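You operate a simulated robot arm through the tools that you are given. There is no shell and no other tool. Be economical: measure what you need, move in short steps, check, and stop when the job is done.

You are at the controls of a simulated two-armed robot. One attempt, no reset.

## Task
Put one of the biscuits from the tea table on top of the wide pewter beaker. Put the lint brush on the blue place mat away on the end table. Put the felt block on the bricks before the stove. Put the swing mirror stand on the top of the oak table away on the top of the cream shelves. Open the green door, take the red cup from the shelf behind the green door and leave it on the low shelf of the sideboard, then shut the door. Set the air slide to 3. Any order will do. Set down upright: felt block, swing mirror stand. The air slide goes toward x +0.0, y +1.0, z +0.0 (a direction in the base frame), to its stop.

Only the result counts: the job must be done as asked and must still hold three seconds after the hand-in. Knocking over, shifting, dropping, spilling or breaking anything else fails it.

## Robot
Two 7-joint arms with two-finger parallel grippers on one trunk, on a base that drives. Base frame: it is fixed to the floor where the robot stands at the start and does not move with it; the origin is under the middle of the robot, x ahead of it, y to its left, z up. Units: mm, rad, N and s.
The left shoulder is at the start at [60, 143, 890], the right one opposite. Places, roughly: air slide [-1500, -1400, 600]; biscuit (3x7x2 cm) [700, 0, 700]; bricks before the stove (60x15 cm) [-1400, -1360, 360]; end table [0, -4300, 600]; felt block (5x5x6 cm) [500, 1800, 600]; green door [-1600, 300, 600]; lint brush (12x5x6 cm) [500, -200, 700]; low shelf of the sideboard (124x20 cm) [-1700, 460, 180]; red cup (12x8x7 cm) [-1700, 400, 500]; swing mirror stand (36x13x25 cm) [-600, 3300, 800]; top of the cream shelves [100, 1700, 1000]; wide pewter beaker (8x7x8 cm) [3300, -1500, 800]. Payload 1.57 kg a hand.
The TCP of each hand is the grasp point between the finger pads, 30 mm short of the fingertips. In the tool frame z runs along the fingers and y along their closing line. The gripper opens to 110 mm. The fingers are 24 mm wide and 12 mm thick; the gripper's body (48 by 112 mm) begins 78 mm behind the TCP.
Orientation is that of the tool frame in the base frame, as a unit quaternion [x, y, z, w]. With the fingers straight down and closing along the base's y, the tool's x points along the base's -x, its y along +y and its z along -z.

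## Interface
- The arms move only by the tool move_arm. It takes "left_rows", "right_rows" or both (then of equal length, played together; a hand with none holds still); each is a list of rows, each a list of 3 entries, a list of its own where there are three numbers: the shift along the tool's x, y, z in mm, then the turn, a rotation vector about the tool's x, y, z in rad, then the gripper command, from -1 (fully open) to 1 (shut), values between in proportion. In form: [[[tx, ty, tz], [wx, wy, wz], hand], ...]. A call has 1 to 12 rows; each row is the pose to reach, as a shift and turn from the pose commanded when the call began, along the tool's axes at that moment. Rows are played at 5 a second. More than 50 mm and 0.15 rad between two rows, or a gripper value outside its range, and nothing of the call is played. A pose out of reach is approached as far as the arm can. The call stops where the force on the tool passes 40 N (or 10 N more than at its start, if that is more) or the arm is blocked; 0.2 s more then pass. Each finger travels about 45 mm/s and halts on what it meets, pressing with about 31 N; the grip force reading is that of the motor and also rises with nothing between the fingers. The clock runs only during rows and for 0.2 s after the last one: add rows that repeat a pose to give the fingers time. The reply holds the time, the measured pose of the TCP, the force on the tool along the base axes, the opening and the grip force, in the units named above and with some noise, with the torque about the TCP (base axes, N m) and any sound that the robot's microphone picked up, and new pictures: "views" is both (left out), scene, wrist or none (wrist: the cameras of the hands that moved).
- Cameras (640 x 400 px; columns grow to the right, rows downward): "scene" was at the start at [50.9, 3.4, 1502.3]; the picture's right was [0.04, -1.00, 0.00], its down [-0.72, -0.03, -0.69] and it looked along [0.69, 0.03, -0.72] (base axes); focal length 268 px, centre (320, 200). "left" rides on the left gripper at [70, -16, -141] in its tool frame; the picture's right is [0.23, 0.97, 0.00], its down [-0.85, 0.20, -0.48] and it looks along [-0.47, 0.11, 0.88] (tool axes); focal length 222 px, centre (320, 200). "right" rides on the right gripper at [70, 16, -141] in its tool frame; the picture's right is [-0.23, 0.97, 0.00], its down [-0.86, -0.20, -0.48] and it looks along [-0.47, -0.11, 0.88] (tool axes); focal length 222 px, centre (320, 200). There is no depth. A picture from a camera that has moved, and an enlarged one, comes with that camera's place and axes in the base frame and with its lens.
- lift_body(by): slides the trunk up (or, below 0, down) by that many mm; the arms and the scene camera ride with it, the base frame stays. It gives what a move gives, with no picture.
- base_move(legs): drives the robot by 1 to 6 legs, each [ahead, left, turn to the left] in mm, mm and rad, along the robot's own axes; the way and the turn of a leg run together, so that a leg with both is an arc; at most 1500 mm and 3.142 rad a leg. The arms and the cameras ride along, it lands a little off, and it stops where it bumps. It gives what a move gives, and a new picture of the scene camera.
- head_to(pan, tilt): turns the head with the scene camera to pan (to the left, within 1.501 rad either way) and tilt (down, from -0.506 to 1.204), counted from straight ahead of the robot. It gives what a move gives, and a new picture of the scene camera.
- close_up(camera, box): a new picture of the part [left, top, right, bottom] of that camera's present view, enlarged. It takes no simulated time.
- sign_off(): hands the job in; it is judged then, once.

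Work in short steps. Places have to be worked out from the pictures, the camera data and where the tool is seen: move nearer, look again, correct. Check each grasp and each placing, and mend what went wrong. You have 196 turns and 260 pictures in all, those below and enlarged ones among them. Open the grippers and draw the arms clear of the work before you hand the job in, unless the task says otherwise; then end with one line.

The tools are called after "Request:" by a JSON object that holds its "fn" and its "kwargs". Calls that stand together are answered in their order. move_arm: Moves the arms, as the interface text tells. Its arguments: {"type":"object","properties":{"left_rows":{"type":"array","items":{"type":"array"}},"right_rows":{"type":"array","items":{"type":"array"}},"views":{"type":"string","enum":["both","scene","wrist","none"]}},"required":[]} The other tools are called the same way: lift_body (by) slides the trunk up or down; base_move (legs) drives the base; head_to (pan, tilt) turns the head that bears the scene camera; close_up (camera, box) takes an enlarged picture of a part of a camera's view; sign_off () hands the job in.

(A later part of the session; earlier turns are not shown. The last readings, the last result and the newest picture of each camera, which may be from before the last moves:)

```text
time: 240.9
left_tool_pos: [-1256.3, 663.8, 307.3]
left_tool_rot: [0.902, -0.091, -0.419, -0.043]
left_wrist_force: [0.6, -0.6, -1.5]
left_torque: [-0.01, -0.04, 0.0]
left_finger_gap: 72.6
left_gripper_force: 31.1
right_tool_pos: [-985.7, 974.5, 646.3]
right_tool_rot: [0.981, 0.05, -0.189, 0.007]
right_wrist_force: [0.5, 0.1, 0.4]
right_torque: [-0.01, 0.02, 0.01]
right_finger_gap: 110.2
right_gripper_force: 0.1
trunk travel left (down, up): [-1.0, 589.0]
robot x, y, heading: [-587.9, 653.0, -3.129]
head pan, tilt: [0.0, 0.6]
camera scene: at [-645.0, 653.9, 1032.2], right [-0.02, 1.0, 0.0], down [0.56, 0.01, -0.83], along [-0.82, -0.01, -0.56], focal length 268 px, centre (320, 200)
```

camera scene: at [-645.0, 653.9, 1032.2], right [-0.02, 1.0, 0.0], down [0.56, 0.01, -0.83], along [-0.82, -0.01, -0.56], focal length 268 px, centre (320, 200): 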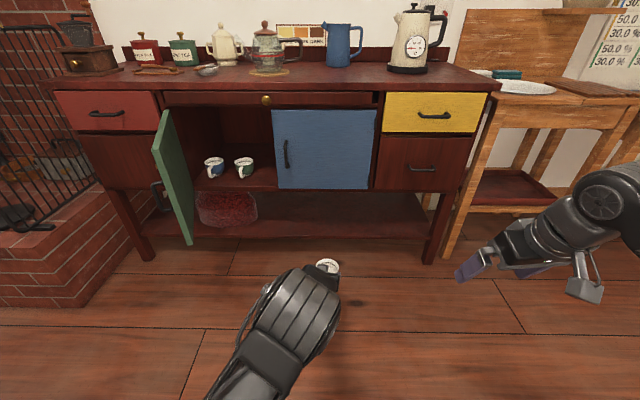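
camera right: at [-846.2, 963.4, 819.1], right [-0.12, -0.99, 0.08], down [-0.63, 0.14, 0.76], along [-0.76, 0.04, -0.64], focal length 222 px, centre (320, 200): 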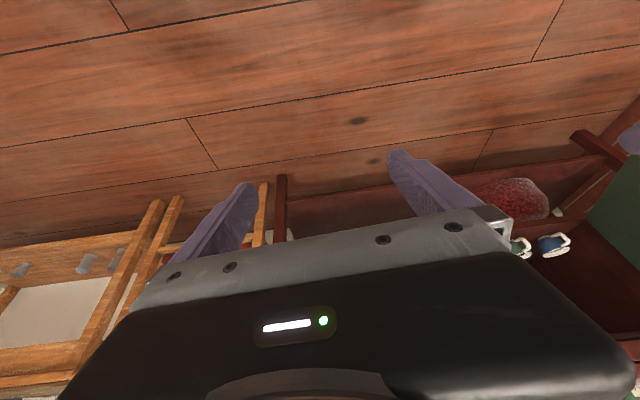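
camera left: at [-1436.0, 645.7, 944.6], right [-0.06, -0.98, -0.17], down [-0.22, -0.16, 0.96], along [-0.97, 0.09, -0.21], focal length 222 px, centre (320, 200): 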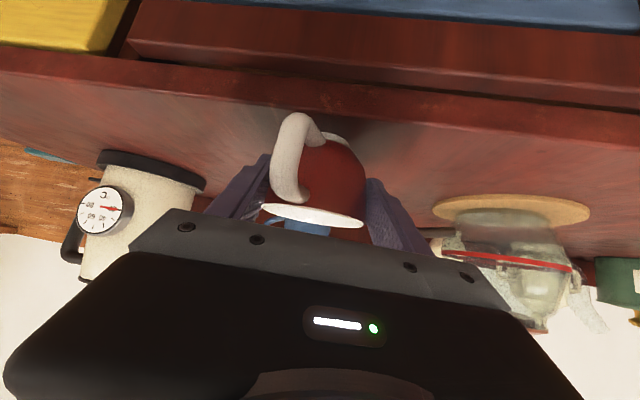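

Drive in over the low shelf.

Request:
{"fn": "base_move", "kwargs": {"legs": [[0, 40, 0], [420, 0, 0]]}}

Request:
{"fn": "move_arm", "kwargs": {"left_rows": [[[15, 0, 12], [0, 0, 0], 1], [[30, 0, 25], [0, 0, 0], 1], [[40, 0, 34], [0, 0, 0], 1], [[45, 0, 38], [0, 0, 0], 1], [[50, 0, 42], [0, 0, 0], 1], [[54, 0, 45], [0, 0, 0], 1], [[58, 0, 48], [0, 0, 0], 1]], "views": "wrist"}}

```text
time: 243.9
left_tool_pos: [-1665.4, 616.2, 307.6]
left_tool_rot: [0.902, -0.092, -0.419, -0.042]
left_wrist_force: [-0.2, 0.1, -1.3]
left_torque: [0.01, 0.01, 0.01]
left_finger_gap: 72.7
left_gripper_force: 30.9
right_tool_pos: [-1394.8, 927.9, 645.0]
right_tool_rot: [0.981, 0.05, -0.189, 0.007]
right_wrist_force: [0.5, -0.2, 0.1]
right_torque: [0.01, 0.01, -0.01]
right_finger_gap: 110.1
right_gripper_force: 0.1
trunk travel left (down, up): [-1.0, 589.0]
robot x, y, heading: [-997.6, 612.4, -3.124]
head pan, tilt: [0.0, 0.6]
camera scene: at [-1054.7, 606.8, 1032.2], right [-0.02, 1.0, 0.0], down [0.56, 0.01, -0.82], along [-0.82, -0.01, -0.57], focal length 268 px, centre (320, 200)
```

scene: 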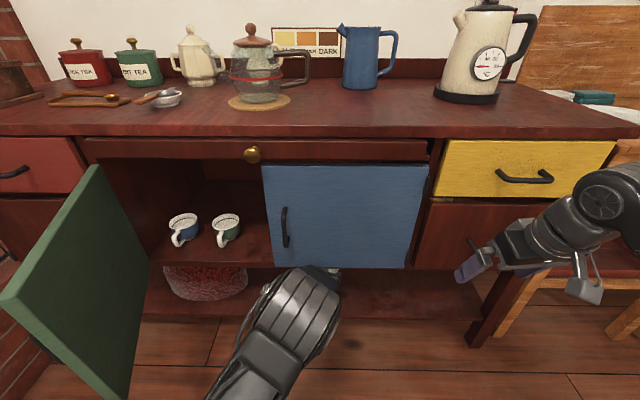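

```text
time: 245.6
left_tool_pos: [-1665.0, 615.3, 234.1]
left_tool_rot: [0.902, -0.092, -0.42, -0.042]
left_wrist_force: [0.5, -0.3, -1.6]
left_torque: [-0.01, -0.02, -0.02]
left_finger_gap: 72.6
left_gripper_force: 31.2
right_tool_pos: [-1394.8, 927.0, 646.2]
right_tool_rot: [0.981, 0.05, -0.188, 0.008]
right_wrist_force: [0.0, -0.2, -0.9]
right_torque: [0.01, 0.02, 0.0]
right_finger_gap: 109.7
right_gripper_force: 0.0
trunk travel left (down, up): [-1.0, 589.0]
robot x, y, heading: [-998.0, 607.9, -3.123]
head pan, tilt: [0.0, 0.6]
camera left: at [-1511.2, 601.1, 270.9], right [-0.05, -0.98, -0.17], down [-0.22, -0.16, 0.96], along [-0.97, 0.09, -0.21], focal length 222 px, centre (320, 200)
```

left: 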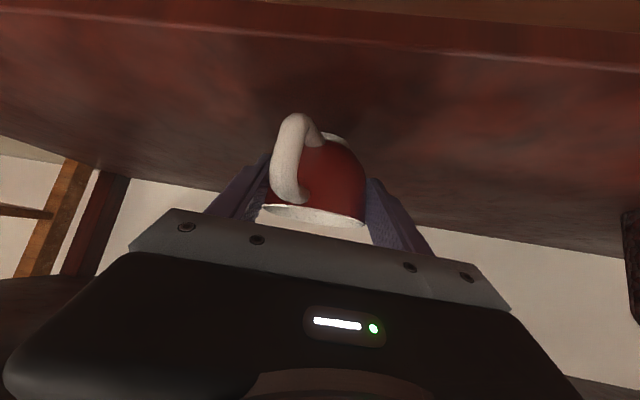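

Almost on the shelf, no contact yet; lower in small steps.

Request:
{"fn": "move_arm", "kwargs": {"left_rows": [[[3, 0, 2.5], [0, 0, 0], 1], [[6, 0, 5], [0, 0, 0], 1], [[9, 0, 7.5], [0, 0, 0], 1], [[12, 0, 10], [0, 0, 0], 1]], "views": "none"}}

```text
time: 246.6
left_tool_pos: [-1665.7, 616.9, 220.8]
left_tool_rot: [0.901, -0.091, -0.422, -0.043]
left_wrist_force: [-2.8, -0.8, 19.3]
left_torque: [-0.04, 0.08, 0.0]
left_finger_gap: 71.4
left_gripper_force: 31.2
right_tool_pos: [-1394.3, 928.2, 645.9]
right_tool_rot: [0.981, 0.05, -0.189, 0.008]
right_wrist_force: [-0.1, -0.3, -0.5]
right_torque: [-0.01, 0.01, 0.01]
right_finger_gap: 109.9
right_gripper_force: 0.1
trunk travel left (down, up): [-1.0, 589.0]
robot x, y, heading: [-995.9, 610.1, -3.127]
head pan, tilt: [0.0, 0.6]
```

Contact (19 N). Release and withdraw straight back with the base.

Request:
{"fn": "move_arm", "kwargs": {"left_rows": [[[0, 0, 0], [0, 0, 0], -0.4], [[0, 0, 0], [0, 0, 0], -0.65], [[0, 0, 0], [0, 0, 0], -0.65]], "views": "wrist"}}

Request:
{"fn": "base_move", "kwargs": {"legs": [[-250, 40, 0]]}}

Request:
{"fn": "close_up", "kwargs": {"camera": "left", "box": [0, 0, 640, 400]}}

```text
time: 247.3
left_tool_pos: [-1663.8, 617.0, 217.7]
left_tool_rot: [0.902, -0.092, -0.419, -0.042]
left_wrist_force: [-0.3, 0.5, -0.5]
left_torque: [-0.02, -0.02, 0.01]
left_finger_gap: 90.8
left_gripper_force: 0.3
right_tool_pos: [-1394.9, 928.1, 646.2]
right_tool_rot: [0.981, 0.05, -0.189, 0.008]
right_wrist_force: [-0.5, -0.9, -0.2]
right_torque: [-0.02, 0.03, -0.03]
right_finger_gap: 110.1
right_gripper_force: 0.0
trunk travel left (down, up): [-1.0, 589.0]
robot x, y, heading: [-994.8, 609.6, -3.126]
head pan, tilt: [0.0, 0.6]
camera left: at [-1511.1, 601.8, 255.6], right [-0.05, -0.98, -0.17], down [-0.22, -0.16, 0.96], along [-0.97, 0.09, -0.21], focal length 222 px, centre (320, 200)
```

left: 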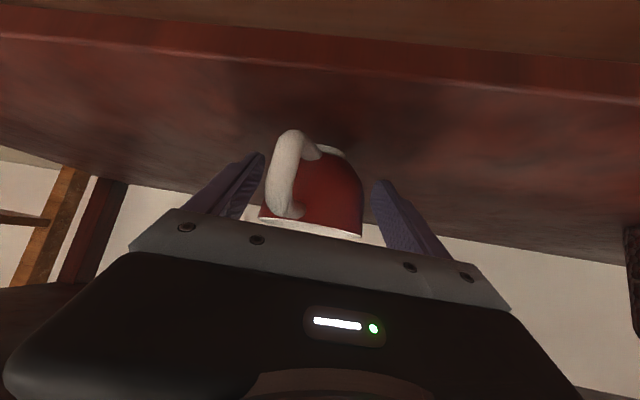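

```text
time: 249.2
left_tool_pos: [-1417.5, 582.1, 218.0]
left_tool_rot: [0.902, -0.093, -0.418, -0.043]
left_wrist_force: [0.0, 0.1, 0.1]
left_torque: [-0.06, 0.01, 0.0]
left_finger_gap: 90.7
left_gripper_force: 0.2
right_tool_pos: [-1147.0, 892.2, 645.7]
right_tool_rot: [0.981, 0.048, -0.188, 0.007]
right_wrist_force: [0.5, -0.1, 0.0]
right_torque: [-0.03, 0.03, -0.03]
right_finger_gap: 110.1
right_gripper_force: 0.1
trunk travel left (down, up): [-1.0, 589.0]
robot x, y, heading: [-751.0, 572.5, -3.126]
head pan, tilt: [0.0, 0.6]
camera scene: at [-807.8, 571.4, 1032.2], right [-0.02, 1.0, 0.0], down [0.56, 0.01, -0.83], along [-0.82, -0.01, -0.57], focal length 268 px, centre (320, 200)
```

scene: 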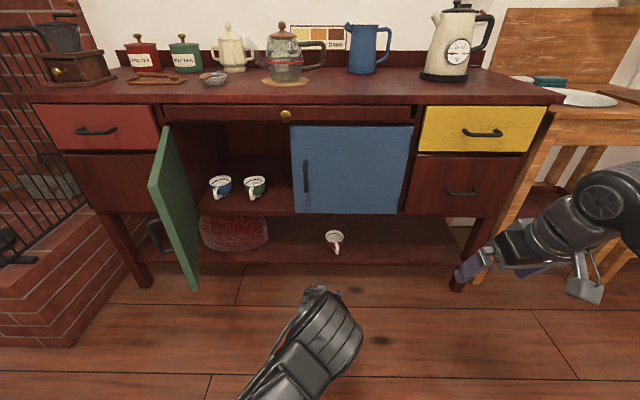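

```text
1.00 times, centred on (320, 200) of left
camera zoom: at [-1264.5, 567.6, 255.8], right [-0.05, -0.98, -0.17], down [-0.22, -0.16, 0.96], along [-0.97, 0.09, -0.21], focal length 222 px, centre (320, 200)
```

zoom: 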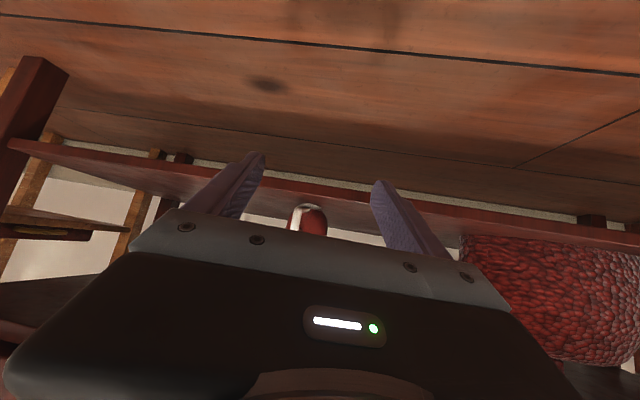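

Cup stands on the low shelf. Now close the door: make a fist with the left hand, raise the trunk, move the base back and left of the door.

Request:
{"fn": "lift_body", "kwargs": {"by": 346}}

Request:
{"fn": "move_arm", "kwargs": {"left_rows": [[[0, 0, 0], [0, 0, 0], 0], [[0, 0, 0], [0, 0, 0], 1], [[0, 0, 0], [0, 0, 0], 1], [[0, 0, 0], [0, 0, 0], 1], [[0, 0, 0], [0, 0, 0], 1], [[0, 0, 0], [0, 0, 0], 1], [[0, 0, 0], [0, 0, 0], 1], [[0, 0, 0], [0, 0, 0], 1], [[0, 0, 0], [0, 0, 0], 1]], "views": "none"}}

Request:
{"fn": "base_move", "kwargs": {"legs": [[-300, 0, 0], [0, 560, 0]]}}

```text
time: 252.6
left_tool_pos: [-1417.4, 581.8, 564.2]
left_tool_rot: [0.903, -0.093, -0.418, -0.043]
left_wrist_force: [-1.0, 0.1, -0.5]
left_torque: [0.04, 0.02, 0.01]
left_finger_gap: 90.7
left_gripper_force: 0.0
right_tool_pos: [-1147.4, 892.7, 991.0]
right_tool_rot: [0.981, 0.048, -0.189, 0.008]
right_wrist_force: [0.4, 0.1, -0.6]
right_torque: [-0.01, 0.0, -0.03]
right_finger_gap: 109.9
right_gripper_force: 0.0
trunk travel left (down, up): [-347.0, 243.0]
robot x, y, heading: [-750.0, 571.2, -3.125]
head pan, tilt: [0.0, 0.6]
```

```text
time: 254.6
left_tool_pos: [-1418.3, 582.7, 563.6]
left_tool_rot: [0.902, -0.092, -0.419, -0.043]
left_wrist_force: [0.0, 0.8, -0.7]
left_torque: [0.04, -0.01, -0.03]
left_finger_gap: 0.1
left_gripper_force: 21.6
right_tool_pos: [-1146.9, 893.3, 991.3]
right_tool_rot: [0.981, 0.049, -0.189, 0.008]
right_wrist_force: [-0.3, 0.8, -0.4]
right_torque: [-0.03, 0.03, -0.02]
right_finger_gap: 109.9
right_gripper_force: 0.0
trunk travel left (down, up): [-347.0, 243.0]
robot x, y, heading: [-748.7, 571.6, -3.126]
head pan, tilt: [0.0, 0.6]
```

```text
time: 259.4
left_tool_pos: [-1110.8, 29.7, 563.4]
left_tool_rot: [0.902, -0.093, -0.419, -0.043]
left_wrist_force: [-0.5, 0.3, 0.1]
left_torque: [-0.02, -0.03, 0.01]
left_finger_gap: 0.2
left_gripper_force: 21.3
right_tool_pos: [-842.8, 340.3, 992.8]
right_tool_rot: [0.981, 0.049, -0.189, 0.007]
right_wrist_force: [0.3, 0.3, -0.3]
right_torque: [0.02, -0.01, -0.02]
right_finger_gap: 109.9
right_gripper_force: 0.1
trunk travel left (down, up): [-347.0, 243.0]
robot x, y, heading: [-445.7, 19.5, -3.12]
head pan, tilt: [0.0, 0.6]
camera scene: at [-503.2, 19.0, 1378.2], right [-0.01, 1.0, 0.0], down [0.56, 0.01, -0.83], along [-0.82, -0.01, -0.56], focal length 268 px, centre (320, 200)
```

scene: 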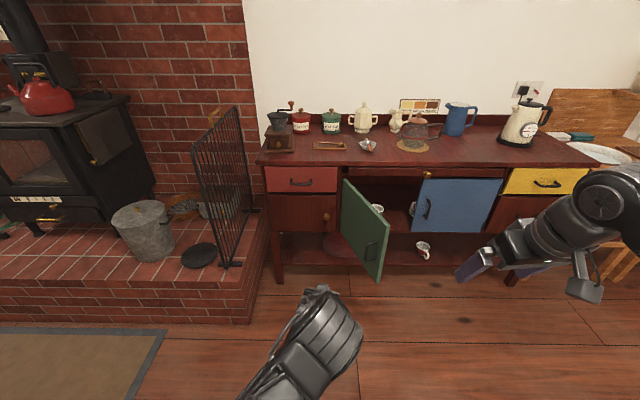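

Advance beside the door and start pushing it (toward +y, then −x).

Request:
{"fn": "base_move", "kwargs": {"legs": [[167, -25, 0], [0, -115, 0], [50, -100, 0]]}}

```text
time: 262.4
left_tool_pos: [-1334.7, 268.4, 563.3]
left_tool_rot: [0.902, -0.093, -0.419, -0.043]
left_wrist_force: [0.7, 1.5, 0.7]
left_torque: [-0.02, 0.03, 0.06]
left_finger_gap: 0.0
left_gripper_force: 21.2
right_tool_pos: [-1064.7, 578.3, 991.1]
right_tool_rot: [0.981, 0.048, -0.188, 0.009]
right_wrist_force: [-0.6, 1.0, 0.6]
right_torque: [-0.01, 0.0, 0.02]
right_finger_gap: 109.7
right_gripper_force: 0.1
trunk travel left (down, up): [-347.0, 243.0]
robot x, y, heading: [-666.2, 256.6, -3.128]
head pan, tilt: [0.0, 0.6]
camera scene: at [-725.8, 257.0, 1378.1], right [-0.01, 1.0, 0.0], down [0.57, 0.01, -0.82], along [-0.82, -0.01, -0.57], focal length 268 px, centre (320, 200)
```

scene: 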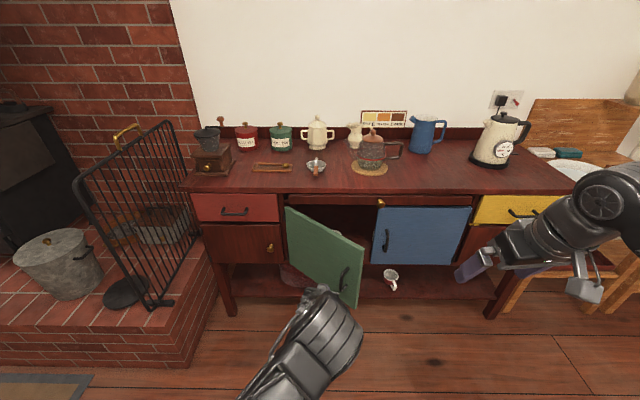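

Door is closing. Continue pushing along.

Request:
{"fn": "base_move", "kwargs": {"legs": [[85, -55, 0], [60, -15, 0], [55, 0, 0]]}}

```text
time: 264.8
left_tool_pos: [-1531.8, 334.3, 561.7]
left_tool_rot: [0.904, -0.092, -0.416, -0.042]
left_wrist_force: [-0.8, 0.7, -0.4]
left_torque: [0.02, 0.0, 0.01]
left_finger_gap: 0.1
left_gripper_force: 21.0
right_tool_pos: [-1263.9, 644.3, 990.0]
right_tool_rot: [0.981, 0.049, -0.188, 0.007]
right_wrist_force: [0.0, -0.6, -0.5]
right_torque: [0.04, -0.02, -0.01]
right_finger_gap: 109.9
right_gripper_force: 0.1
trunk travel left (down, up): [-347.0, 243.0]
robot x, y, heading: [-869.9, 323.9, -3.127]
head pan, tilt: [0.0, 0.6]
stopped in leg 3: the force on the tool passed its limit (the readings are from after the stop); the commanded pose is now the measured one
camera scene: at [-924.0, 323.2, 1378.1], right [-0.02, 1.0, 0.0], down [0.56, 0.01, -0.83], along [-0.82, -0.01, -0.56], focal length 268 px, centre (320, 200)
```

scene: 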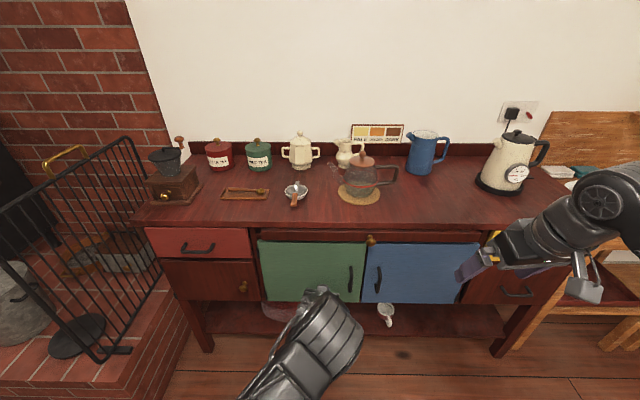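

Door looks shut. Back away and verify with a zoom.

Request:
{"fn": "base_move", "kwargs": {"legs": [[-350, 0, 0]]}}

Request:
{"fn": "close_up", "kwargs": {"camera": "scene", "box": [230, 180, 470, 330]}}

```text
time: 267.1
left_tool_pos: [-1178.5, 340.3, 562.3]
left_tool_rot: [0.904, -0.093, -0.416, -0.043]
left_wrist_force: [0.0, 0.8, 0.4]
left_torque: [0.0, -0.02, 0.05]
left_finger_gap: 0.0
left_gripper_force: 21.2
right_tool_pos: [-912.0, 648.4, 991.9]
right_tool_rot: [0.981, 0.05, -0.188, 0.009]
right_wrist_force: [0.5, 0.5, 0.2]
right_torque: [0.0, 0.0, 0.02]
right_finger_gap: 110.1
right_gripper_force: 0.0
trunk travel left (down, up): [-347.0, 243.0]
robot x, y, heading: [-512.9, 330.0, -3.129]
head pan, tilt: [0.0, 0.6]
camera scene: at [-573.3, 328.9, 1378.2], right [-0.02, 1.0, 0.0], down [0.56, 0.01, -0.83], along [-0.83, -0.01, -0.56], focal length 268 px, centre (320, 200)
```

scene: 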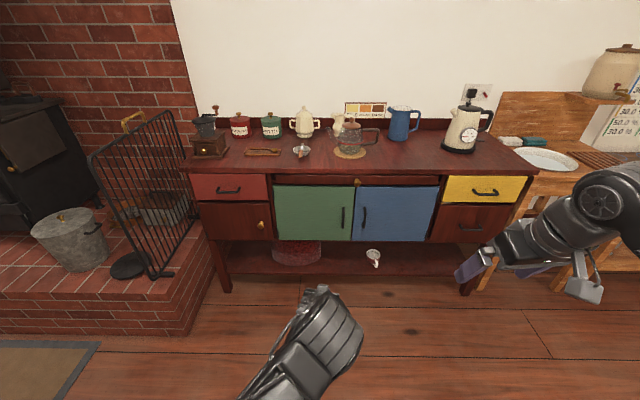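

```text
2.67 times, centred on (350, 255) of scene
camera zoom: at [-573.3, 328.9, 1378.2], right [-0.02, 1.0, 0.0], down [0.56, 0.01, -0.83], along [-0.83, -0.01, -0.56], focal length 714 px, centre (240, 53)
```

zoom: 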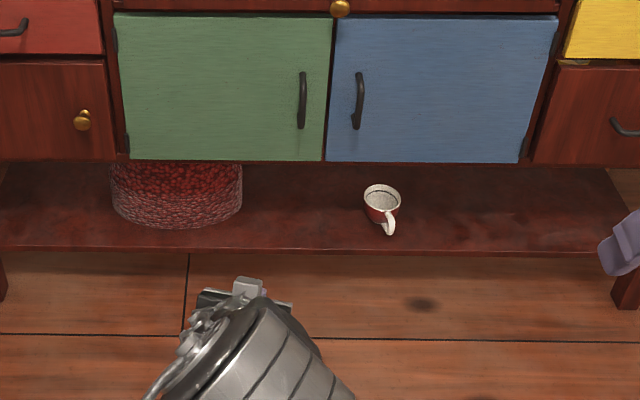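

Door shut and cup in place. Turn toward +y and go look at the felt block/cream shelves area (raise trunk for arm clearance).

Request:
{"fn": "move_arm", "kwargs": {"left_rows": [[[-20, 0, -40], [0, 0.1, 0], 0], [[-40, 0, -80], [0, 0.2, 0], -1], [[-60, 0, -120], [0, 0.3, 0], -1], [[-80, 0, -150], [0, 0.4, 0], -1], [[-90, 0, -180], [0, 0.5, 0], -1], [[-100, 0, -200], [0, 0.6, 0], -1]], "views": "none"}}

Request:
{"fn": "lift_body", "kwargs": {"by": 243}}

Request:
{"fn": "base_move", "kwargs": {"legs": [[0, 0, -1.57], [350, -450, 0]]}}

```text
time: 268.5
left_tool_pos: [-1093.0, 323.6, 769.0]
left_tool_rot: [0.986, -0.101, -0.13, -0.013]
left_wrist_force: [0.8, -0.5, 0.5]
left_torque: [-0.02, 0.0, -0.01]
left_finger_gap: 109.9
left_gripper_force: 0.1
right_tool_pos: [-914.1, 649.7, 991.3]
right_tool_rot: [0.981, 0.05, -0.188, 0.008]
right_wrist_force: [-0.2, 0.0, -0.3]
right_torque: [-0.03, 0.01, -0.02]
right_finger_gap: 109.9
right_gripper_force: 0.0
trunk travel left (down, up): [-347.0, 243.0]
robot x, y, heading: [-513.7, 328.2, -3.127]
head pan, tilt: [0.0, 0.6]
```

```text
time: 271.0
left_tool_pos: [-1093.6, 323.4, 1011.1]
left_tool_rot: [0.986, -0.101, -0.131, -0.013]
left_wrist_force: [0.1, -0.9, -0.7]
left_torque: [0.02, -0.02, -0.01]
left_finger_gap: 110.2
left_gripper_force: 0.1
right_tool_pos: [-913.5, 649.6, 1234.7]
right_tool_rot: [0.981, 0.05, -0.188, 0.008]
right_wrist_force: [-0.5, 0.3, -0.2]
right_torque: [0.0, 0.03, 0.0]
right_finger_gap: 109.9
right_gripper_force: 0.0
trunk travel left (down, up): [-590.0, 0.0]
robot x, y, heading: [-513.9, 327.3, -3.122]
head pan, tilt: [0.0, 0.6]
```

```text
time: 278.1
left_tool_pos: [-81.5, 1267.5, 1010.8]
left_tool_rot: [-0.63, 0.765, 0.084, 0.101]
left_wrist_force: [0.3, 0.2, -0.5]
left_torque: [-0.01, 0.0, 0.0]
left_finger_gap: 110.3
left_gripper_force: 0.1
right_tool_pos: [247.3, 1092.8, 1234.7]
right_tool_rot: [0.731, -0.656, -0.139, -0.126]
right_wrist_force: [-0.2, -0.3, -0.3]
right_torque: [-0.03, 0.04, 0.03]
right_finger_gap: 110.2
right_gripper_force: 0.0
trunk travel left (down, up): [-590.0, 0.0]
robot x, y, heading: [-70.5, 688.4, 1.596]
head pan, tilt: [0.0, 0.6]
camera scene: at [-69.5, 749.6, 1621.1], right [1.0, 0.03, 0.0], down [0.01, -0.57, -0.82], along [-0.02, 0.82, -0.57], focal length 268 px, centre (320, 200)
```

scene: 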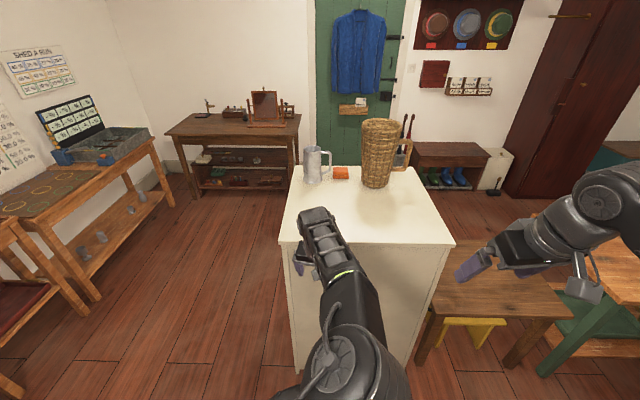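

Zoom on the mirror stand on the oak table and on the small table.

Request:
{"fn": "close_up", "kwargs": {"camera": "scene", "box": [180, 70, 340, 170]}}

Request:
{"fn": "head_to", "kwargs": {"pan": -0.7, "tilt": 0.65}}

```text
4.00 times, centred on (260, 120) of scene
camera zoom: at [-69.5, 749.6, 1621.1], right [1.0, 0.03, 0.0], down [0.01, -0.57, -0.82], along [-0.02, 0.82, -0.57], focal length 1072 px, centre (560, 520)
```

zoom: 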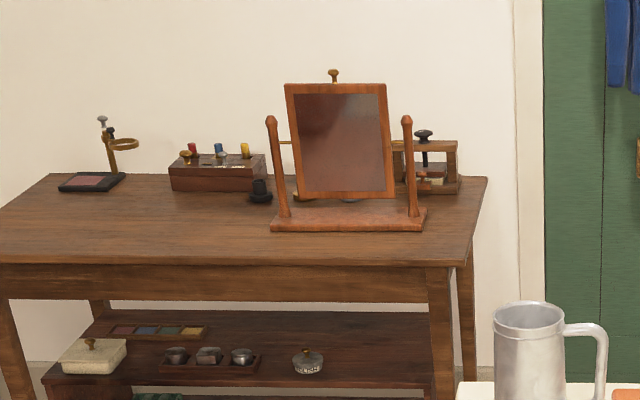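

```text
time: 279.2
left_tool_pos: [-81.0, 1268.3, 1013.2]
left_tool_rot: [-0.63, 0.766, 0.084, 0.101]
left_wrist_force: [0.7, 0.0, -0.3]
left_torque: [0.03, -0.01, 0.05]
left_finger_gap: 110.0
left_gripper_force: 0.0
right_tool_pos: [247.3, 1091.7, 1234.7]
right_tool_rot: [0.731, -0.656, -0.139, -0.127]
right_wrist_force: [-0.5, 1.0, 1.2]
right_torque: [0.0, 0.01, 0.04]
right_finger_gap: 109.9
right_gripper_force: 0.1
trunk travel left (down, up): [-590.0, 0.0]
robot x, y, heading: [-67.6, 693.8, 1.597]
head pan, tilt: [-0.7, 0.649]
camera scene: at [-13.8, 728.5, 1616.9], right [0.78, -0.62, 0.0], down [-0.38, -0.47, -0.8], along [0.5, 0.62, -0.6], focal length 268 px, centre (320, 200)
```

scene: 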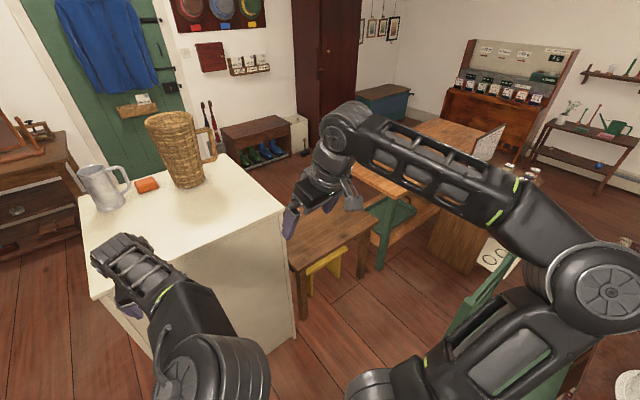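

Felt block isn't visible yet (small table's back-left is hidden). Retract the left hand, move right a bit and look again.

Request:
{"fn": "move_arm", "kwargs": {"left_rows": [[[40, 0, -25], [0, 0, 0], -1], [[80, 0, -50], [0, 0, 0], -1], [[120, 0, -75], [0, 0, 0], -1], [[160, 0, -100], [0, 0, 0], -1], [[190, 0, -120], [0, 0, 0], -1]], "views": "none"}}

Request:
{"fn": "base_move", "kwargs": {"legs": [[120, -330, 0]]}}

Request:
{"fn": "head_to", "kwargs": {"pan": -0.15, "tilt": 0.75}}

```text
time: 280.4
left_tool_pos: [-185.7, 1076.2, 1052.8]
left_tool_rot: [0.705, -0.703, -0.068, -0.067]
left_wrist_force: [0.8, 0.9, 0.7]
left_torque: [0.03, 0.0, 0.01]
left_finger_gap: 110.0
left_gripper_force: 0.1
right_tool_pos: [247.6, 1091.2, 1234.7]
right_tool_rot: [0.731, -0.655, -0.141, -0.126]
right_wrist_force: [0.8, 0.1, 0.3]
right_torque: [0.05, 0.04, 0.04]
right_finger_gap: 110.3
right_gripper_force: 0.2
trunk travel left (down, up): [-590.0, 0.0]
robot x, y, heading: [-71.2, 693.4, 1.598]
head pan, tilt: [-0.7, 0.649]
stopped in row 5 (left hand): the arm was blocked; the commanded pose is now the measured one
```

```text
time: 282.7
left_tool_pos: [142.9, 1206.9, 1053.2]
left_tool_rot: [0.707, -0.701, -0.068, -0.066]
left_wrist_force: [0.8, -0.5, 0.4]
left_torque: [-0.03, 0.0, -0.01]
left_finger_gap: 109.9
left_gripper_force: 0.1
right_tool_pos: [575.4, 1224.3, 1234.1]
right_tool_rot: [0.734, -0.653, -0.14, -0.126]
right_wrist_force: [-0.6, 0.9, 0.2]
right_torque: [-0.02, 0.03, 0.0]
right_finger_gap: 110.0
right_gripper_force: 0.0
trunk travel left (down, up): [-590.0, 0.0]
robot x, y, heading: [261.8, 820.4, 1.605]
head pan, tilt: [-0.7, 0.649]
camera scene: at [316.9, 859.3, 1616.8], right [0.79, -0.62, 0.0], down [-0.38, -0.47, -0.8], along [0.49, 0.63, -0.61], focal length 268 px, centre (320, 200)
```

scene: 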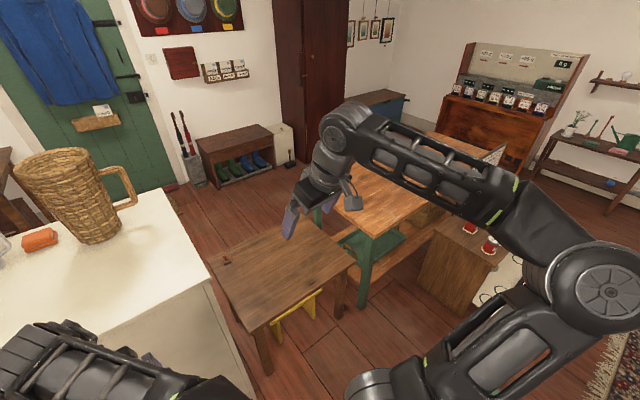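

```text
time: 283.7
left_tool_pos: [142.3, 1205.4, 1051.6]
left_tool_rot: [0.708, -0.7, -0.068, -0.066]
left_wrist_force: [0.2, 0.1, 0.1]
left_torque: [0.01, 0.01, 0.04]
left_finger_gap: 110.1
left_gripper_force: 0.1
right_tool_pos: [575.0, 1223.7, 1234.6]
right_tool_rot: [0.733, -0.653, -0.139, -0.127]
right_wrist_force: [-0.2, 0.1, -0.6]
right_torque: [0.01, 0.0, -0.01]
right_finger_gap: 110.0
right_gripper_force: 0.0
trunk travel left (down, up): [-590.0, 0.0]
robot x, y, heading: [258.4, 820.6, 1.601]
head pan, tilt: [-0.15, 0.75]
camera scene: at [271.9, 873.0, 1608.3], right [0.99, -0.12, 0.0], down [-0.08, -0.68, -0.73], along [0.09, 0.73, -0.68], focal length 268 px, centre (320, 200)
```

scene: 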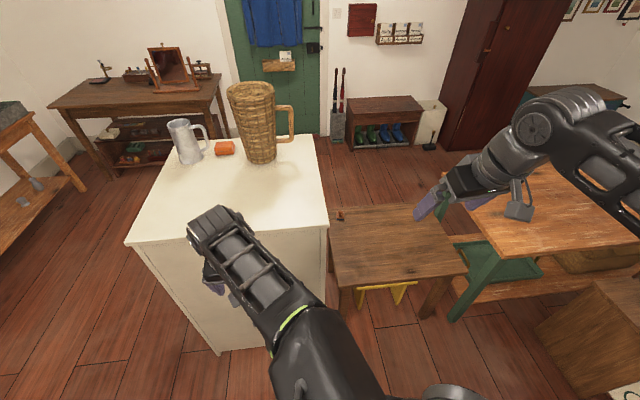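

Something small and red sits at the small table's back-left corner (≈[492,1817]) – likely the felt block, best reached from behind. First zoom it, then drive via the left of the cream shelves toward the oak table.

Request:
{"fn": "close_up", "kwargs": {"camera": "scene", "box": [310, 190, 390, 240]}}

Request:
{"fn": "base_move", "kwargs": {"legs": [[-20, 1020, 0], [1430, 0, 0]]}}

Request:
{"fn": "head_to", "kwargs": {"pan": 0, "tilt": 0.6}}

```text
8.00 times, centred on (350, 215) of scene
camera zoom: at [271.9, 873.0, 1608.3], right [0.99, -0.12, 0.0], down [-0.08, -0.68, -0.73], along [0.09, 0.73, -0.68], focal length 2144 px, centre (80, 80)
```

zoom: 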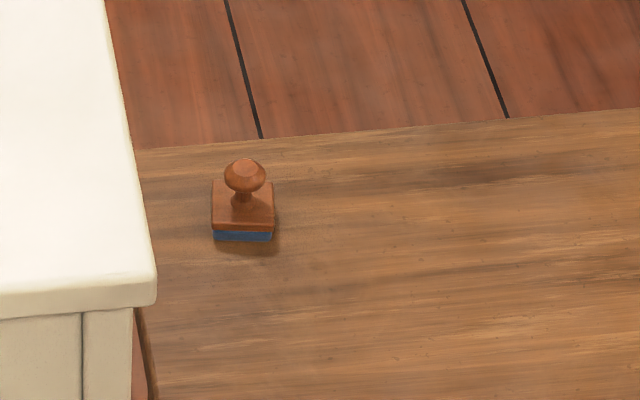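

```text
time: 295.6
left_tool_pos: [-897.4, 2599.2, 1052.9]
left_tool_rot: [0.705, -0.702, -0.068, -0.066]
left_wrist_force: [-0.4, 0.3, 0.3]
left_torque: [-0.04, 0.01, -0.04]
left_finger_gap: 110.0
left_gripper_force: 0.0
right_tool_pos: [-464.3, 2613.2, 1233.6]
right_tool_rot: [0.731, -0.656, -0.139, -0.127]
right_wrist_force: [-0.6, 0.0, -0.4]
right_torque: [-0.02, 0.01, -0.03]
right_finger_gap: 110.1
right_gripper_force: 0.1
trunk travel left (down, up): [-590.0, 0.0]
robot x, y, heading: [-784.7, 2210.8, 1.594]
head pan, tilt: [-0.15, 0.75]
camera scene: at [-770.6, 2265.2, 1608.3], right [0.99, -0.13, 0.0], down [-0.09, -0.68, -0.73], along [0.09, 0.73, -0.68], focal length 268 px, centre (320, 200)
```

scene: 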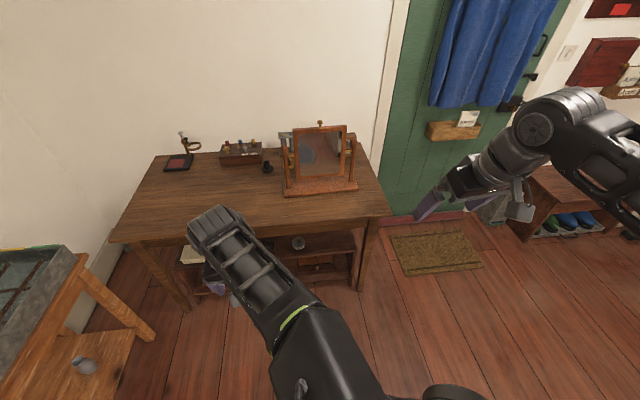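

```text
time: 296.3
left_tool_pos: [-897.2, 2598.7, 1052.4]
left_tool_rot: [0.705, -0.703, -0.067, -0.066]
left_wrist_force: [-0.3, -0.3, 0.3]
left_torque: [-0.03, -0.01, 0.0]
left_finger_gap: 110.1
left_gripper_force: 0.0
right_tool_pos: [-465.0, 2613.5, 1234.1]
right_tool_rot: [0.731, -0.656, -0.138, -0.126]
right_wrist_force: [-0.3, -0.4, 0.0]
right_torque: [0.04, -0.01, 0.0]
right_finger_gap: 110.1
right_gripper_force: 0.1
trunk travel left (down, up): [-590.0, 0.0]
robot x, y, heading: [-784.4, 2210.6, 1.595]
head pan, tilt: [0.0, 0.6]
camera scene: at [-783.1, 2270.9, 1621.1], right [1.0, 0.02, 0.0], down [0.01, -0.57, -0.82], along [-0.02, 0.82, -0.57], focal length 268 px, centre (320, 200)
```

scene: 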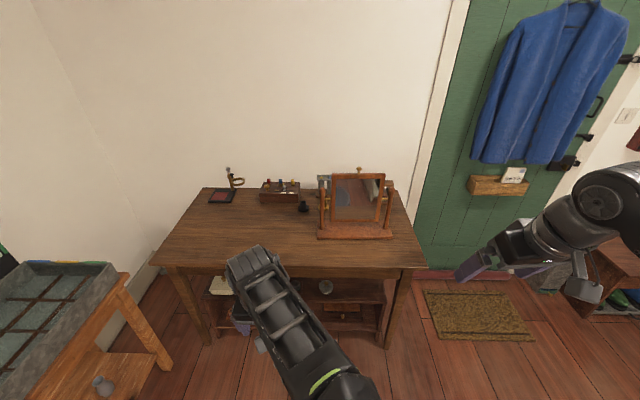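

The felt block is a knob-topped stamp; good. Mirror triangulates to ≈[-638,3300], base z≈735, frame top ≈1030. Level the right hand and drive ahead.

Request:
{"fn": "move_arm", "kwargs": {"right_rows": [[[0, 0, 0], [0, 0.13, 0], -1], [[0, 0, 0], [0, 0.26, 0], -1], [[0, 0, 0], [0, 0.377, 0], -1]], "views": "none"}}

Request:
{"fn": "move_arm", "kwargs": {"right_rows": [[[0, 0, 0], [0, 0, -0.147], -0.2], [[0, 0, 0], [0, 0, -0.294], -0.2], [[0, 0, 0], [0, 0, -0.441], -0.2], [[0, 0, 0], [0, 0, -0.588], -0.2], [[0, 0, 0], [0, 0, -0.735], -0.2], [[0, 0, 0], [0, 0, -0.882], -0.2], [[0, 0, 0], [0, 0, -1.029], -0.2], [[0, 0, 0], [0, 0, -1.176], -0.2], [[0, 0, 0], [0, 0, -1.323], -0.2], [[0, 0, 0], [0, 0, -1.47], -0.2]], "views": "none"}}

Request:
{"fn": "base_move", "kwargs": {"legs": [[440, 0, -0.02]]}}

Request:
{"fn": "close_up", "kwargs": {"camera": "right", "box": [0, 0, 640, 400]}}

```text
time: 297.1
left_tool_pos: [-896.3, 2598.6, 1052.2]
left_tool_rot: [0.705, -0.703, -0.067, -0.067]
left_wrist_force: [-0.1, -0.3, -0.2]
left_torque: [0.03, -0.02, 0.01]
left_finger_gap: 110.3
left_gripper_force: 0.1
right_tool_pos: [-505.2, 2601.7, 1152.4]
right_tool_rot: [0.744, -0.668, -0.009, -0.009]
right_wrist_force: [0.3, 0.8, 0.9]
right_torque: [0.03, 0.0, 0.0]
right_finger_gap: 110.1
right_gripper_force: 0.0
right hand out of reach, approached as far as the arm can: row 1, 2, 3
trunk travel left (down, up): [-590.0, 0.0]
robot x, y, heading: [-780.4, 2213.2, 1.598]
head pan, tilt: [0.0, 0.6]
```

```text
time: 299.3
left_tool_pos: [-898.1, 2598.5, 1052.0]
left_tool_rot: [0.704, -0.703, -0.068, -0.067]
left_wrist_force: [0.7, -0.7, 0.7]
left_torque: [0.0, 0.01, -0.04]
left_finger_gap: 110.2
left_gripper_force: 0.0
right_tool_pos: [-508.6, 2601.9, 1147.6]
right_tool_rot: [1.0, 0.004, 0.0, -0.001]
right_wrist_force: [0.2, 0.2, -0.7]
right_torque: [0.01, 0.02, 0.01]
right_finger_gap: 66.0
right_gripper_force: 0.0
right hand out of reach, approached as far as the arm can: row 1, 2, 3, 4, 5, 6, 7, 8, 9, 10
trunk travel left (down, up): [-590.0, 0.0]
robot x, y, heading: [-780.8, 2211.9, 1.594]
head pan, tilt: [0.0, 0.6]
```

```text
time: 302.1
left_tool_pos: [-892.2, 3048.9, 1052.9]
left_tool_rot: [-0.696, 0.712, 0.067, 0.068]
left_wrist_force: [-0.2, 0.6, 0.0]
left_torque: [-0.02, 0.02, 0.0]
left_finger_gap: 110.0
left_gripper_force: 0.0
right_tool_pos: [-503.7, 3042.6, 1147.6]
right_tool_rot: [1.0, -0.01, 0.001, -0.001]
right_wrist_force: [-0.6, 1.1, -0.6]
right_torque: [0.0, 0.0, -0.03]
right_finger_gap: 66.3
right_gripper_force: 0.0
trunk travel left (down, up): [-590.0, 0.0]
robot x, y, heading: [-789.1, 2660.4, 1.572]
head pan, tilt: [0.0, 0.6]
camera scene: at [-786.6, 2719.3, 1621.1], right [1.0, 0.0, 0.0], down [0.0, -0.57, -0.82], along [0.0, 0.82, -0.57], focal length 268 px, centre (320, 200)
```

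scene: 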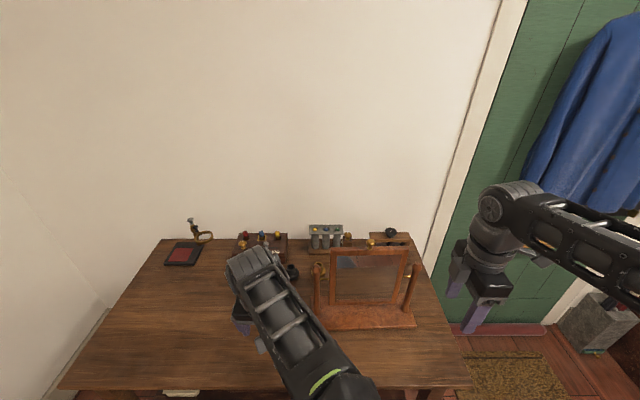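

```text
1.00 times, centred on (320, 200) of right
camera zoom: at [-433.5, 3024.8, 1289.3], right [-0.25, -0.97, 0.0], down [-0.85, 0.21, 0.48], along [-0.46, 0.12, -0.88], focal length 222 px, centre (320, 200)
```

zoom: 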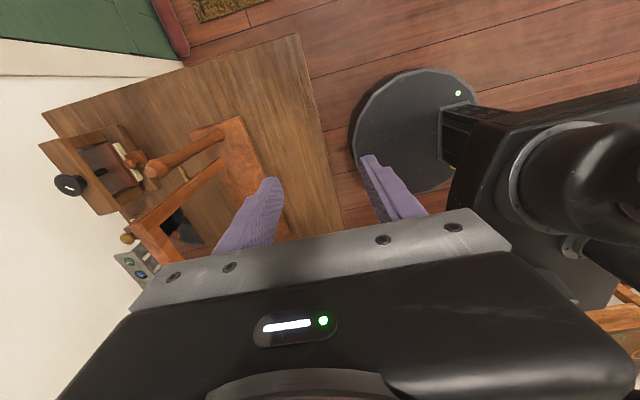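

Zoom on mirror from the scene camera for the frame edges and surroundings.

Request:
{"fn": "close_up", "kwargs": {"camera": "scene", "box": [290, 215, 450, 335]}}

```text
3.33 times, centred on (370, 275) of scene
camera zoom: at [-786.6, 2719.3, 1621.1], right [1.0, 0.0, 0.0], down [0.0, -0.57, -0.82], along [0.0, 0.82, -0.57], focal length 893 px, centre (153, -50)
```

zoom: 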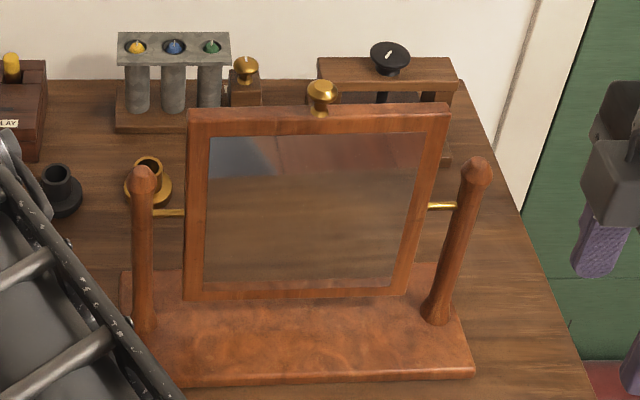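

A brass finial ball (≈30 mm) tops the frame, so I'll grip that from the front with a level hand (closing along x). Back up and bring the left hand level.

Request:
{"fn": "base_move", "kwargs": {"legs": [[-270, 0, 0]]}}

Request:
{"fn": "move_arm", "kwargs": {"left_rows": [[[-30, -2, 5], [0, -0.138, 0], -0.2], [[-60, -5, 9], [0, -0.276, 0], -0.2], [[-90, -7, 14], [0, -0.414, 0], -0.2], [[-120, -10, 19], [0, -0.552, 0], -0.2], [[-150, -12, 24], [0, -0.69, 0], -0.2], [[-180, -14, 28], [0, -0.828, 0], -0.2], [[-210, -17, 33], [0, -0.966, 0], -0.2], [[-240, -19, 38], [0, -1.104, 0], -0.2], [[-270, -22, 43], [0, -1.242, 0], -0.2], [[-296, -24, 47], [0, -1.38, 0], -0.2]], "views": "wrist"}}

```text
time: 304.0
left_tool_pos: [-893.1, 2774.0, 1053.0]
left_tool_rot: [-0.697, 0.711, 0.068, 0.067]
left_wrist_force: [-0.3, -1.0, 0.0]
left_torque: [0.02, 0.03, -0.02]
left_finger_gap: 109.8
left_gripper_force: 0.0
right_tool_pos: [-505.2, 2768.8, 1148.6]
right_tool_rot: [1.0, -0.008, 0.001, -0.003]
right_wrist_force: [0.6, -0.8, 0.4]
right_torque: [0.02, -0.01, 0.04]
right_finger_gap: 66.3
right_gripper_force: 0.1
trunk travel left (down, up): [-590.0, 0.0]
robot x, y, heading: [-789.1, 2383.7, 1.571]
head pan, tilt: [0.0, 0.6]
camera scene: at [-786.7, 2443.0, 1621.2], right [1.0, 0.0, 0.0], down [0.0, -0.56, -0.83], along [0.0, 0.83, -0.56], focal length 268 px, centre (320, 200)
```

scene: 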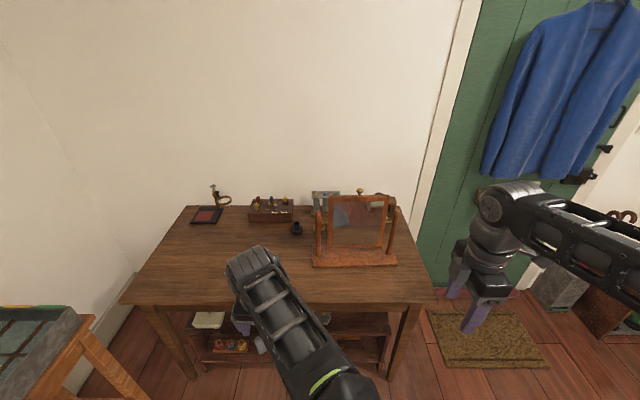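

```text
time: 306.2
left_tool_pos: [-864.6, 3073.7, 1061.4]
left_tool_rot: [-0.493, 0.506, 0.496, 0.505]
left_wrist_force: [0.2, 0.6, 0.3]
left_torque: [0.0, 0.02, -0.02]
left_finger_gap: 66.0
left_gripper_force: 0.1
right_tool_pos: [-504.4, 2770.0, 1147.9]
right_tool_rot: [1.0, -0.007, 0.001, -0.002]
right_wrist_force: [-0.3, 0.1, 0.3]
right_torque: [0.0, 0.0, 0.03]
right_finger_gap: 65.9
right_gripper_force: 0.0
trunk travel left (down, up): [-590.0, 0.0]
robot x, y, heading: [-791.2, 2385.9, 1.574]
head pan, tilt: [0.0, 0.6]
camera left: at [-851.8, 2932.2, 992.6], right [-0.97, 0.02, -0.22], down [-0.21, -0.48, 0.86], along [-0.09, 0.88, 0.47], focal length 222 px, centre (320, 200)
```

left: 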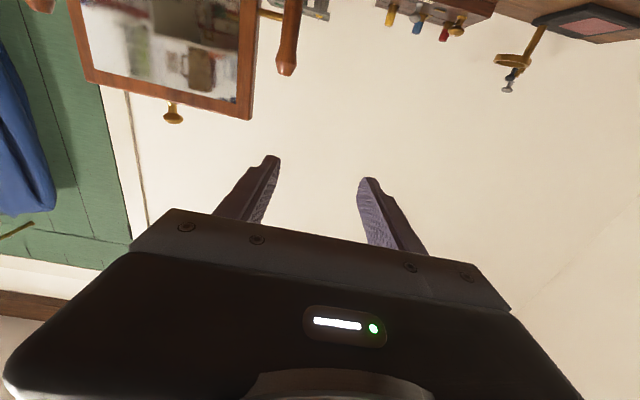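

Left hand is level at z 1061. The finial reads ≈[-639,3286,1090], frame top ≈1071. Raise 29 mm, strafe 225 right, then check.

Request:
{"fn": "move_arm", "kwargs": {"left_rows": [[[-15, 0, 0], [0, 0, 0], -0.2], [[-29, 0, 0], [0, 0, 0], -0.2]], "views": "none"}}

Request:
{"fn": "base_move", "kwargs": {"legs": [[0, -225, 0], [110, 0, 0]]}}

Request:
{"fn": "close_up", "kwargs": {"camera": "left", "box": [160, 0, 480, 200]}}

```text
time: 306.8
left_tool_pos: [-863.6, 3072.3, 1092.8]
left_tool_rot: [-0.495, 0.505, 0.496, 0.504]
left_wrist_force: [0.7, -0.6, 0.4]
left_torque: [-0.05, 0.05, -0.01]
left_finger_gap: 66.2
left_gripper_force: 0.0
right_tool_pos: [-505.4, 2768.6, 1147.2]
right_tool_rot: [1.0, -0.008, 0.001, -0.002]
right_wrist_force: [0.3, 0.2, -0.1]
right_torque: [0.05, -0.03, -0.01]
right_finger_gap: 66.1
right_gripper_force: 0.1
trunk travel left (down, up): [-590.0, 0.0]
robot x, y, heading: [-784.9, 2384.9, 1.572]
head pan, tilt: [0.0, 0.6]
```

```text
time: 309.3
left_tool_pos: [-642.7, 3188.0, 1090.7]
left_tool_rot: [-0.496, 0.504, 0.496, 0.504]
left_wrist_force: [0.8, 0.4, 0.1]
left_torque: [0.01, 0.02, -0.02]
left_finger_gap: 66.1
left_gripper_force: 0.2
right_tool_pos: [-281.5, 2884.4, 1146.3]
right_tool_rot: [1.0, -0.006, 0.002, -0.001]
right_wrist_force: [-0.6, -0.1, 0.2]
right_torque: [-0.03, 0.0, 0.0]
right_finger_gap: 66.1
right_gripper_force: 0.1
trunk travel left (down, up): [-590.0, 0.0]
robot x, y, heading: [-560.8, 2498.9, 1.575]
head pan, tilt: [0.0, 0.6]
camera scene: at [-563.2, 2559.4, 1621.1], right [1.0, 0.0, 0.0], down [0.0, -0.57, -0.82], along [0.0, 0.82, -0.57], focal length 268 px, centre (320, 200)
```

scene: 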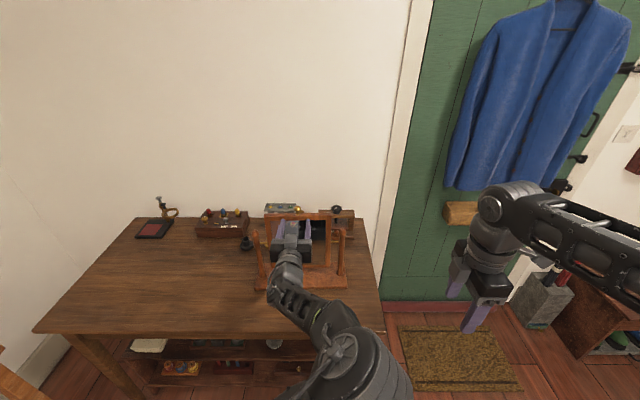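

```text
2.00 times, centred on (320, 100) of left
camera zoom: at [-629.3, 3045.7, 1021.2], right [-0.97, 0.02, -0.23], down [-0.21, -0.47, 0.86], along [-0.09, 0.88, 0.47], focal length 444 px, centre (320, 400)
```

zoom: 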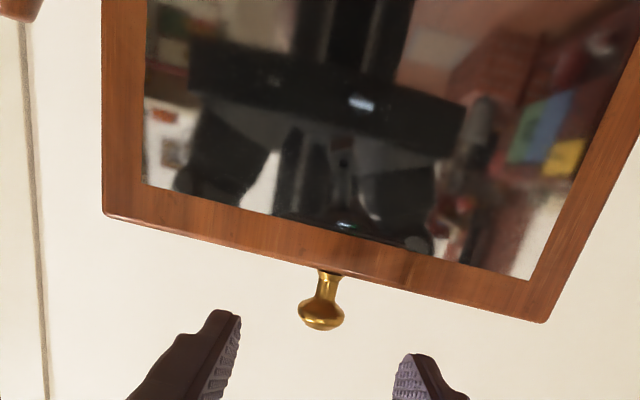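

Finial ball aligned (≈[-642,3286,1095]). Advance 97 mm, raise 3 mm and close.

Request:
{"fn": "base_move", "kwargs": {"legs": [[97, 0, 0]]}}

Request:
{"fn": "move_arm", "kwargs": {"left_rows": [[[-3, 0, 0], [0, 0, 0], 0], [[-3, 0, 0], [0, 0, 0], 0.5], [[-3, 0, 0], [0, 0, 0], 1], [[-3, 0, 0], [0, 0, 0], 1], [[-3, 0, 0], [0, 0, 0], 1], [[-3, 0, 0], [0, 0, 0], 1]], "views": "wrist"}}

```text
time: 310.4
left_tool_pos: [-643.5, 3283.7, 1091.7]
left_tool_rot: [-0.496, 0.504, 0.496, 0.503]
left_wrist_force: [0.4, 1.1, -0.4]
left_torque: [0.03, 0.04, -0.01]
left_finger_gap: 65.9
left_gripper_force: 0.1
right_tool_pos: [-283.0, 2979.7, 1146.8]
right_tool_rot: [1.0, -0.007, 0.001, -0.003]
right_wrist_force: [-1.0, 0.5, 0.3]
right_torque: [-0.07, -0.03, -0.01]
right_finger_gap: 66.0
right_gripper_force: 0.0
trunk travel left (down, up): [-590.0, 0.0]
robot x, y, heading: [-564.6, 2594.1, 1.576]
head pan, tilt: [0.0, 0.6]
camera scene: at [-563.8, 2654.5, 1621.1], right [1.0, 0.01, 0.0], down [0.0, -0.57, -0.82], along [0.0, 0.82, -0.57], focal length 268 px, centre (320, 200)
```

scene: 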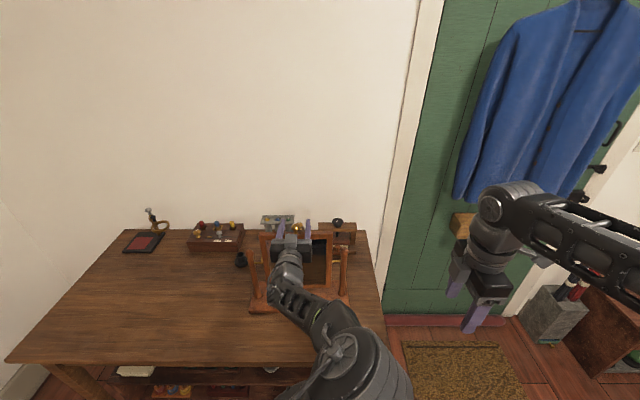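

```text
time: 311.8
left_tool_pos: [-642.0, 3281.0, 1095.7]
left_tool_rot: [-0.494, 0.505, 0.496, 0.504]
left_wrist_force: [4.7, -0.2, -0.3]
left_torque: [-0.02, -0.11, 0.0]
left_finger_gap: 25.7
left_gripper_force: 31.6
right_tool_pos: [-282.2, 2979.2, 1148.4]
right_tool_rot: [1.0, -0.005, 0.001, -0.002]
right_wrist_force: [-0.7, -0.1, -0.5]
right_torque: [-0.01, 0.03, 0.0]
right_finger_gap: 65.7
right_gripper_force: 0.0
trunk travel left (down, up): [-590.0, 0.0]
robot x, y, heading: [-565.2, 2596.4, 1.571]
head pan, tilt: [0.0, 0.6]
camera left: at [-628.9, 3139.4, 1025.3], right [-0.97, 0.02, -0.22], down [-0.21, -0.48, 0.86], along [-0.09, 0.88, 0.47], focal length 222 px, centre (320, 200)
```

left: 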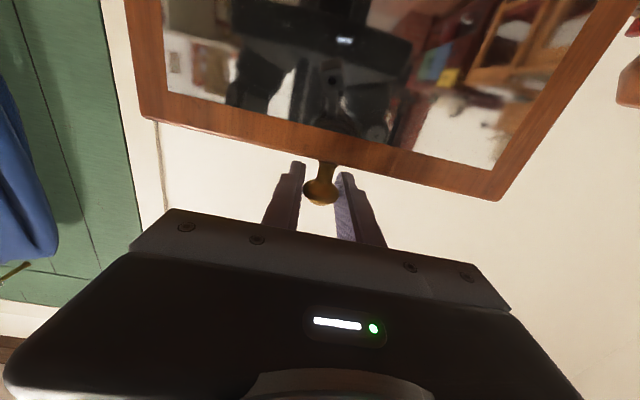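

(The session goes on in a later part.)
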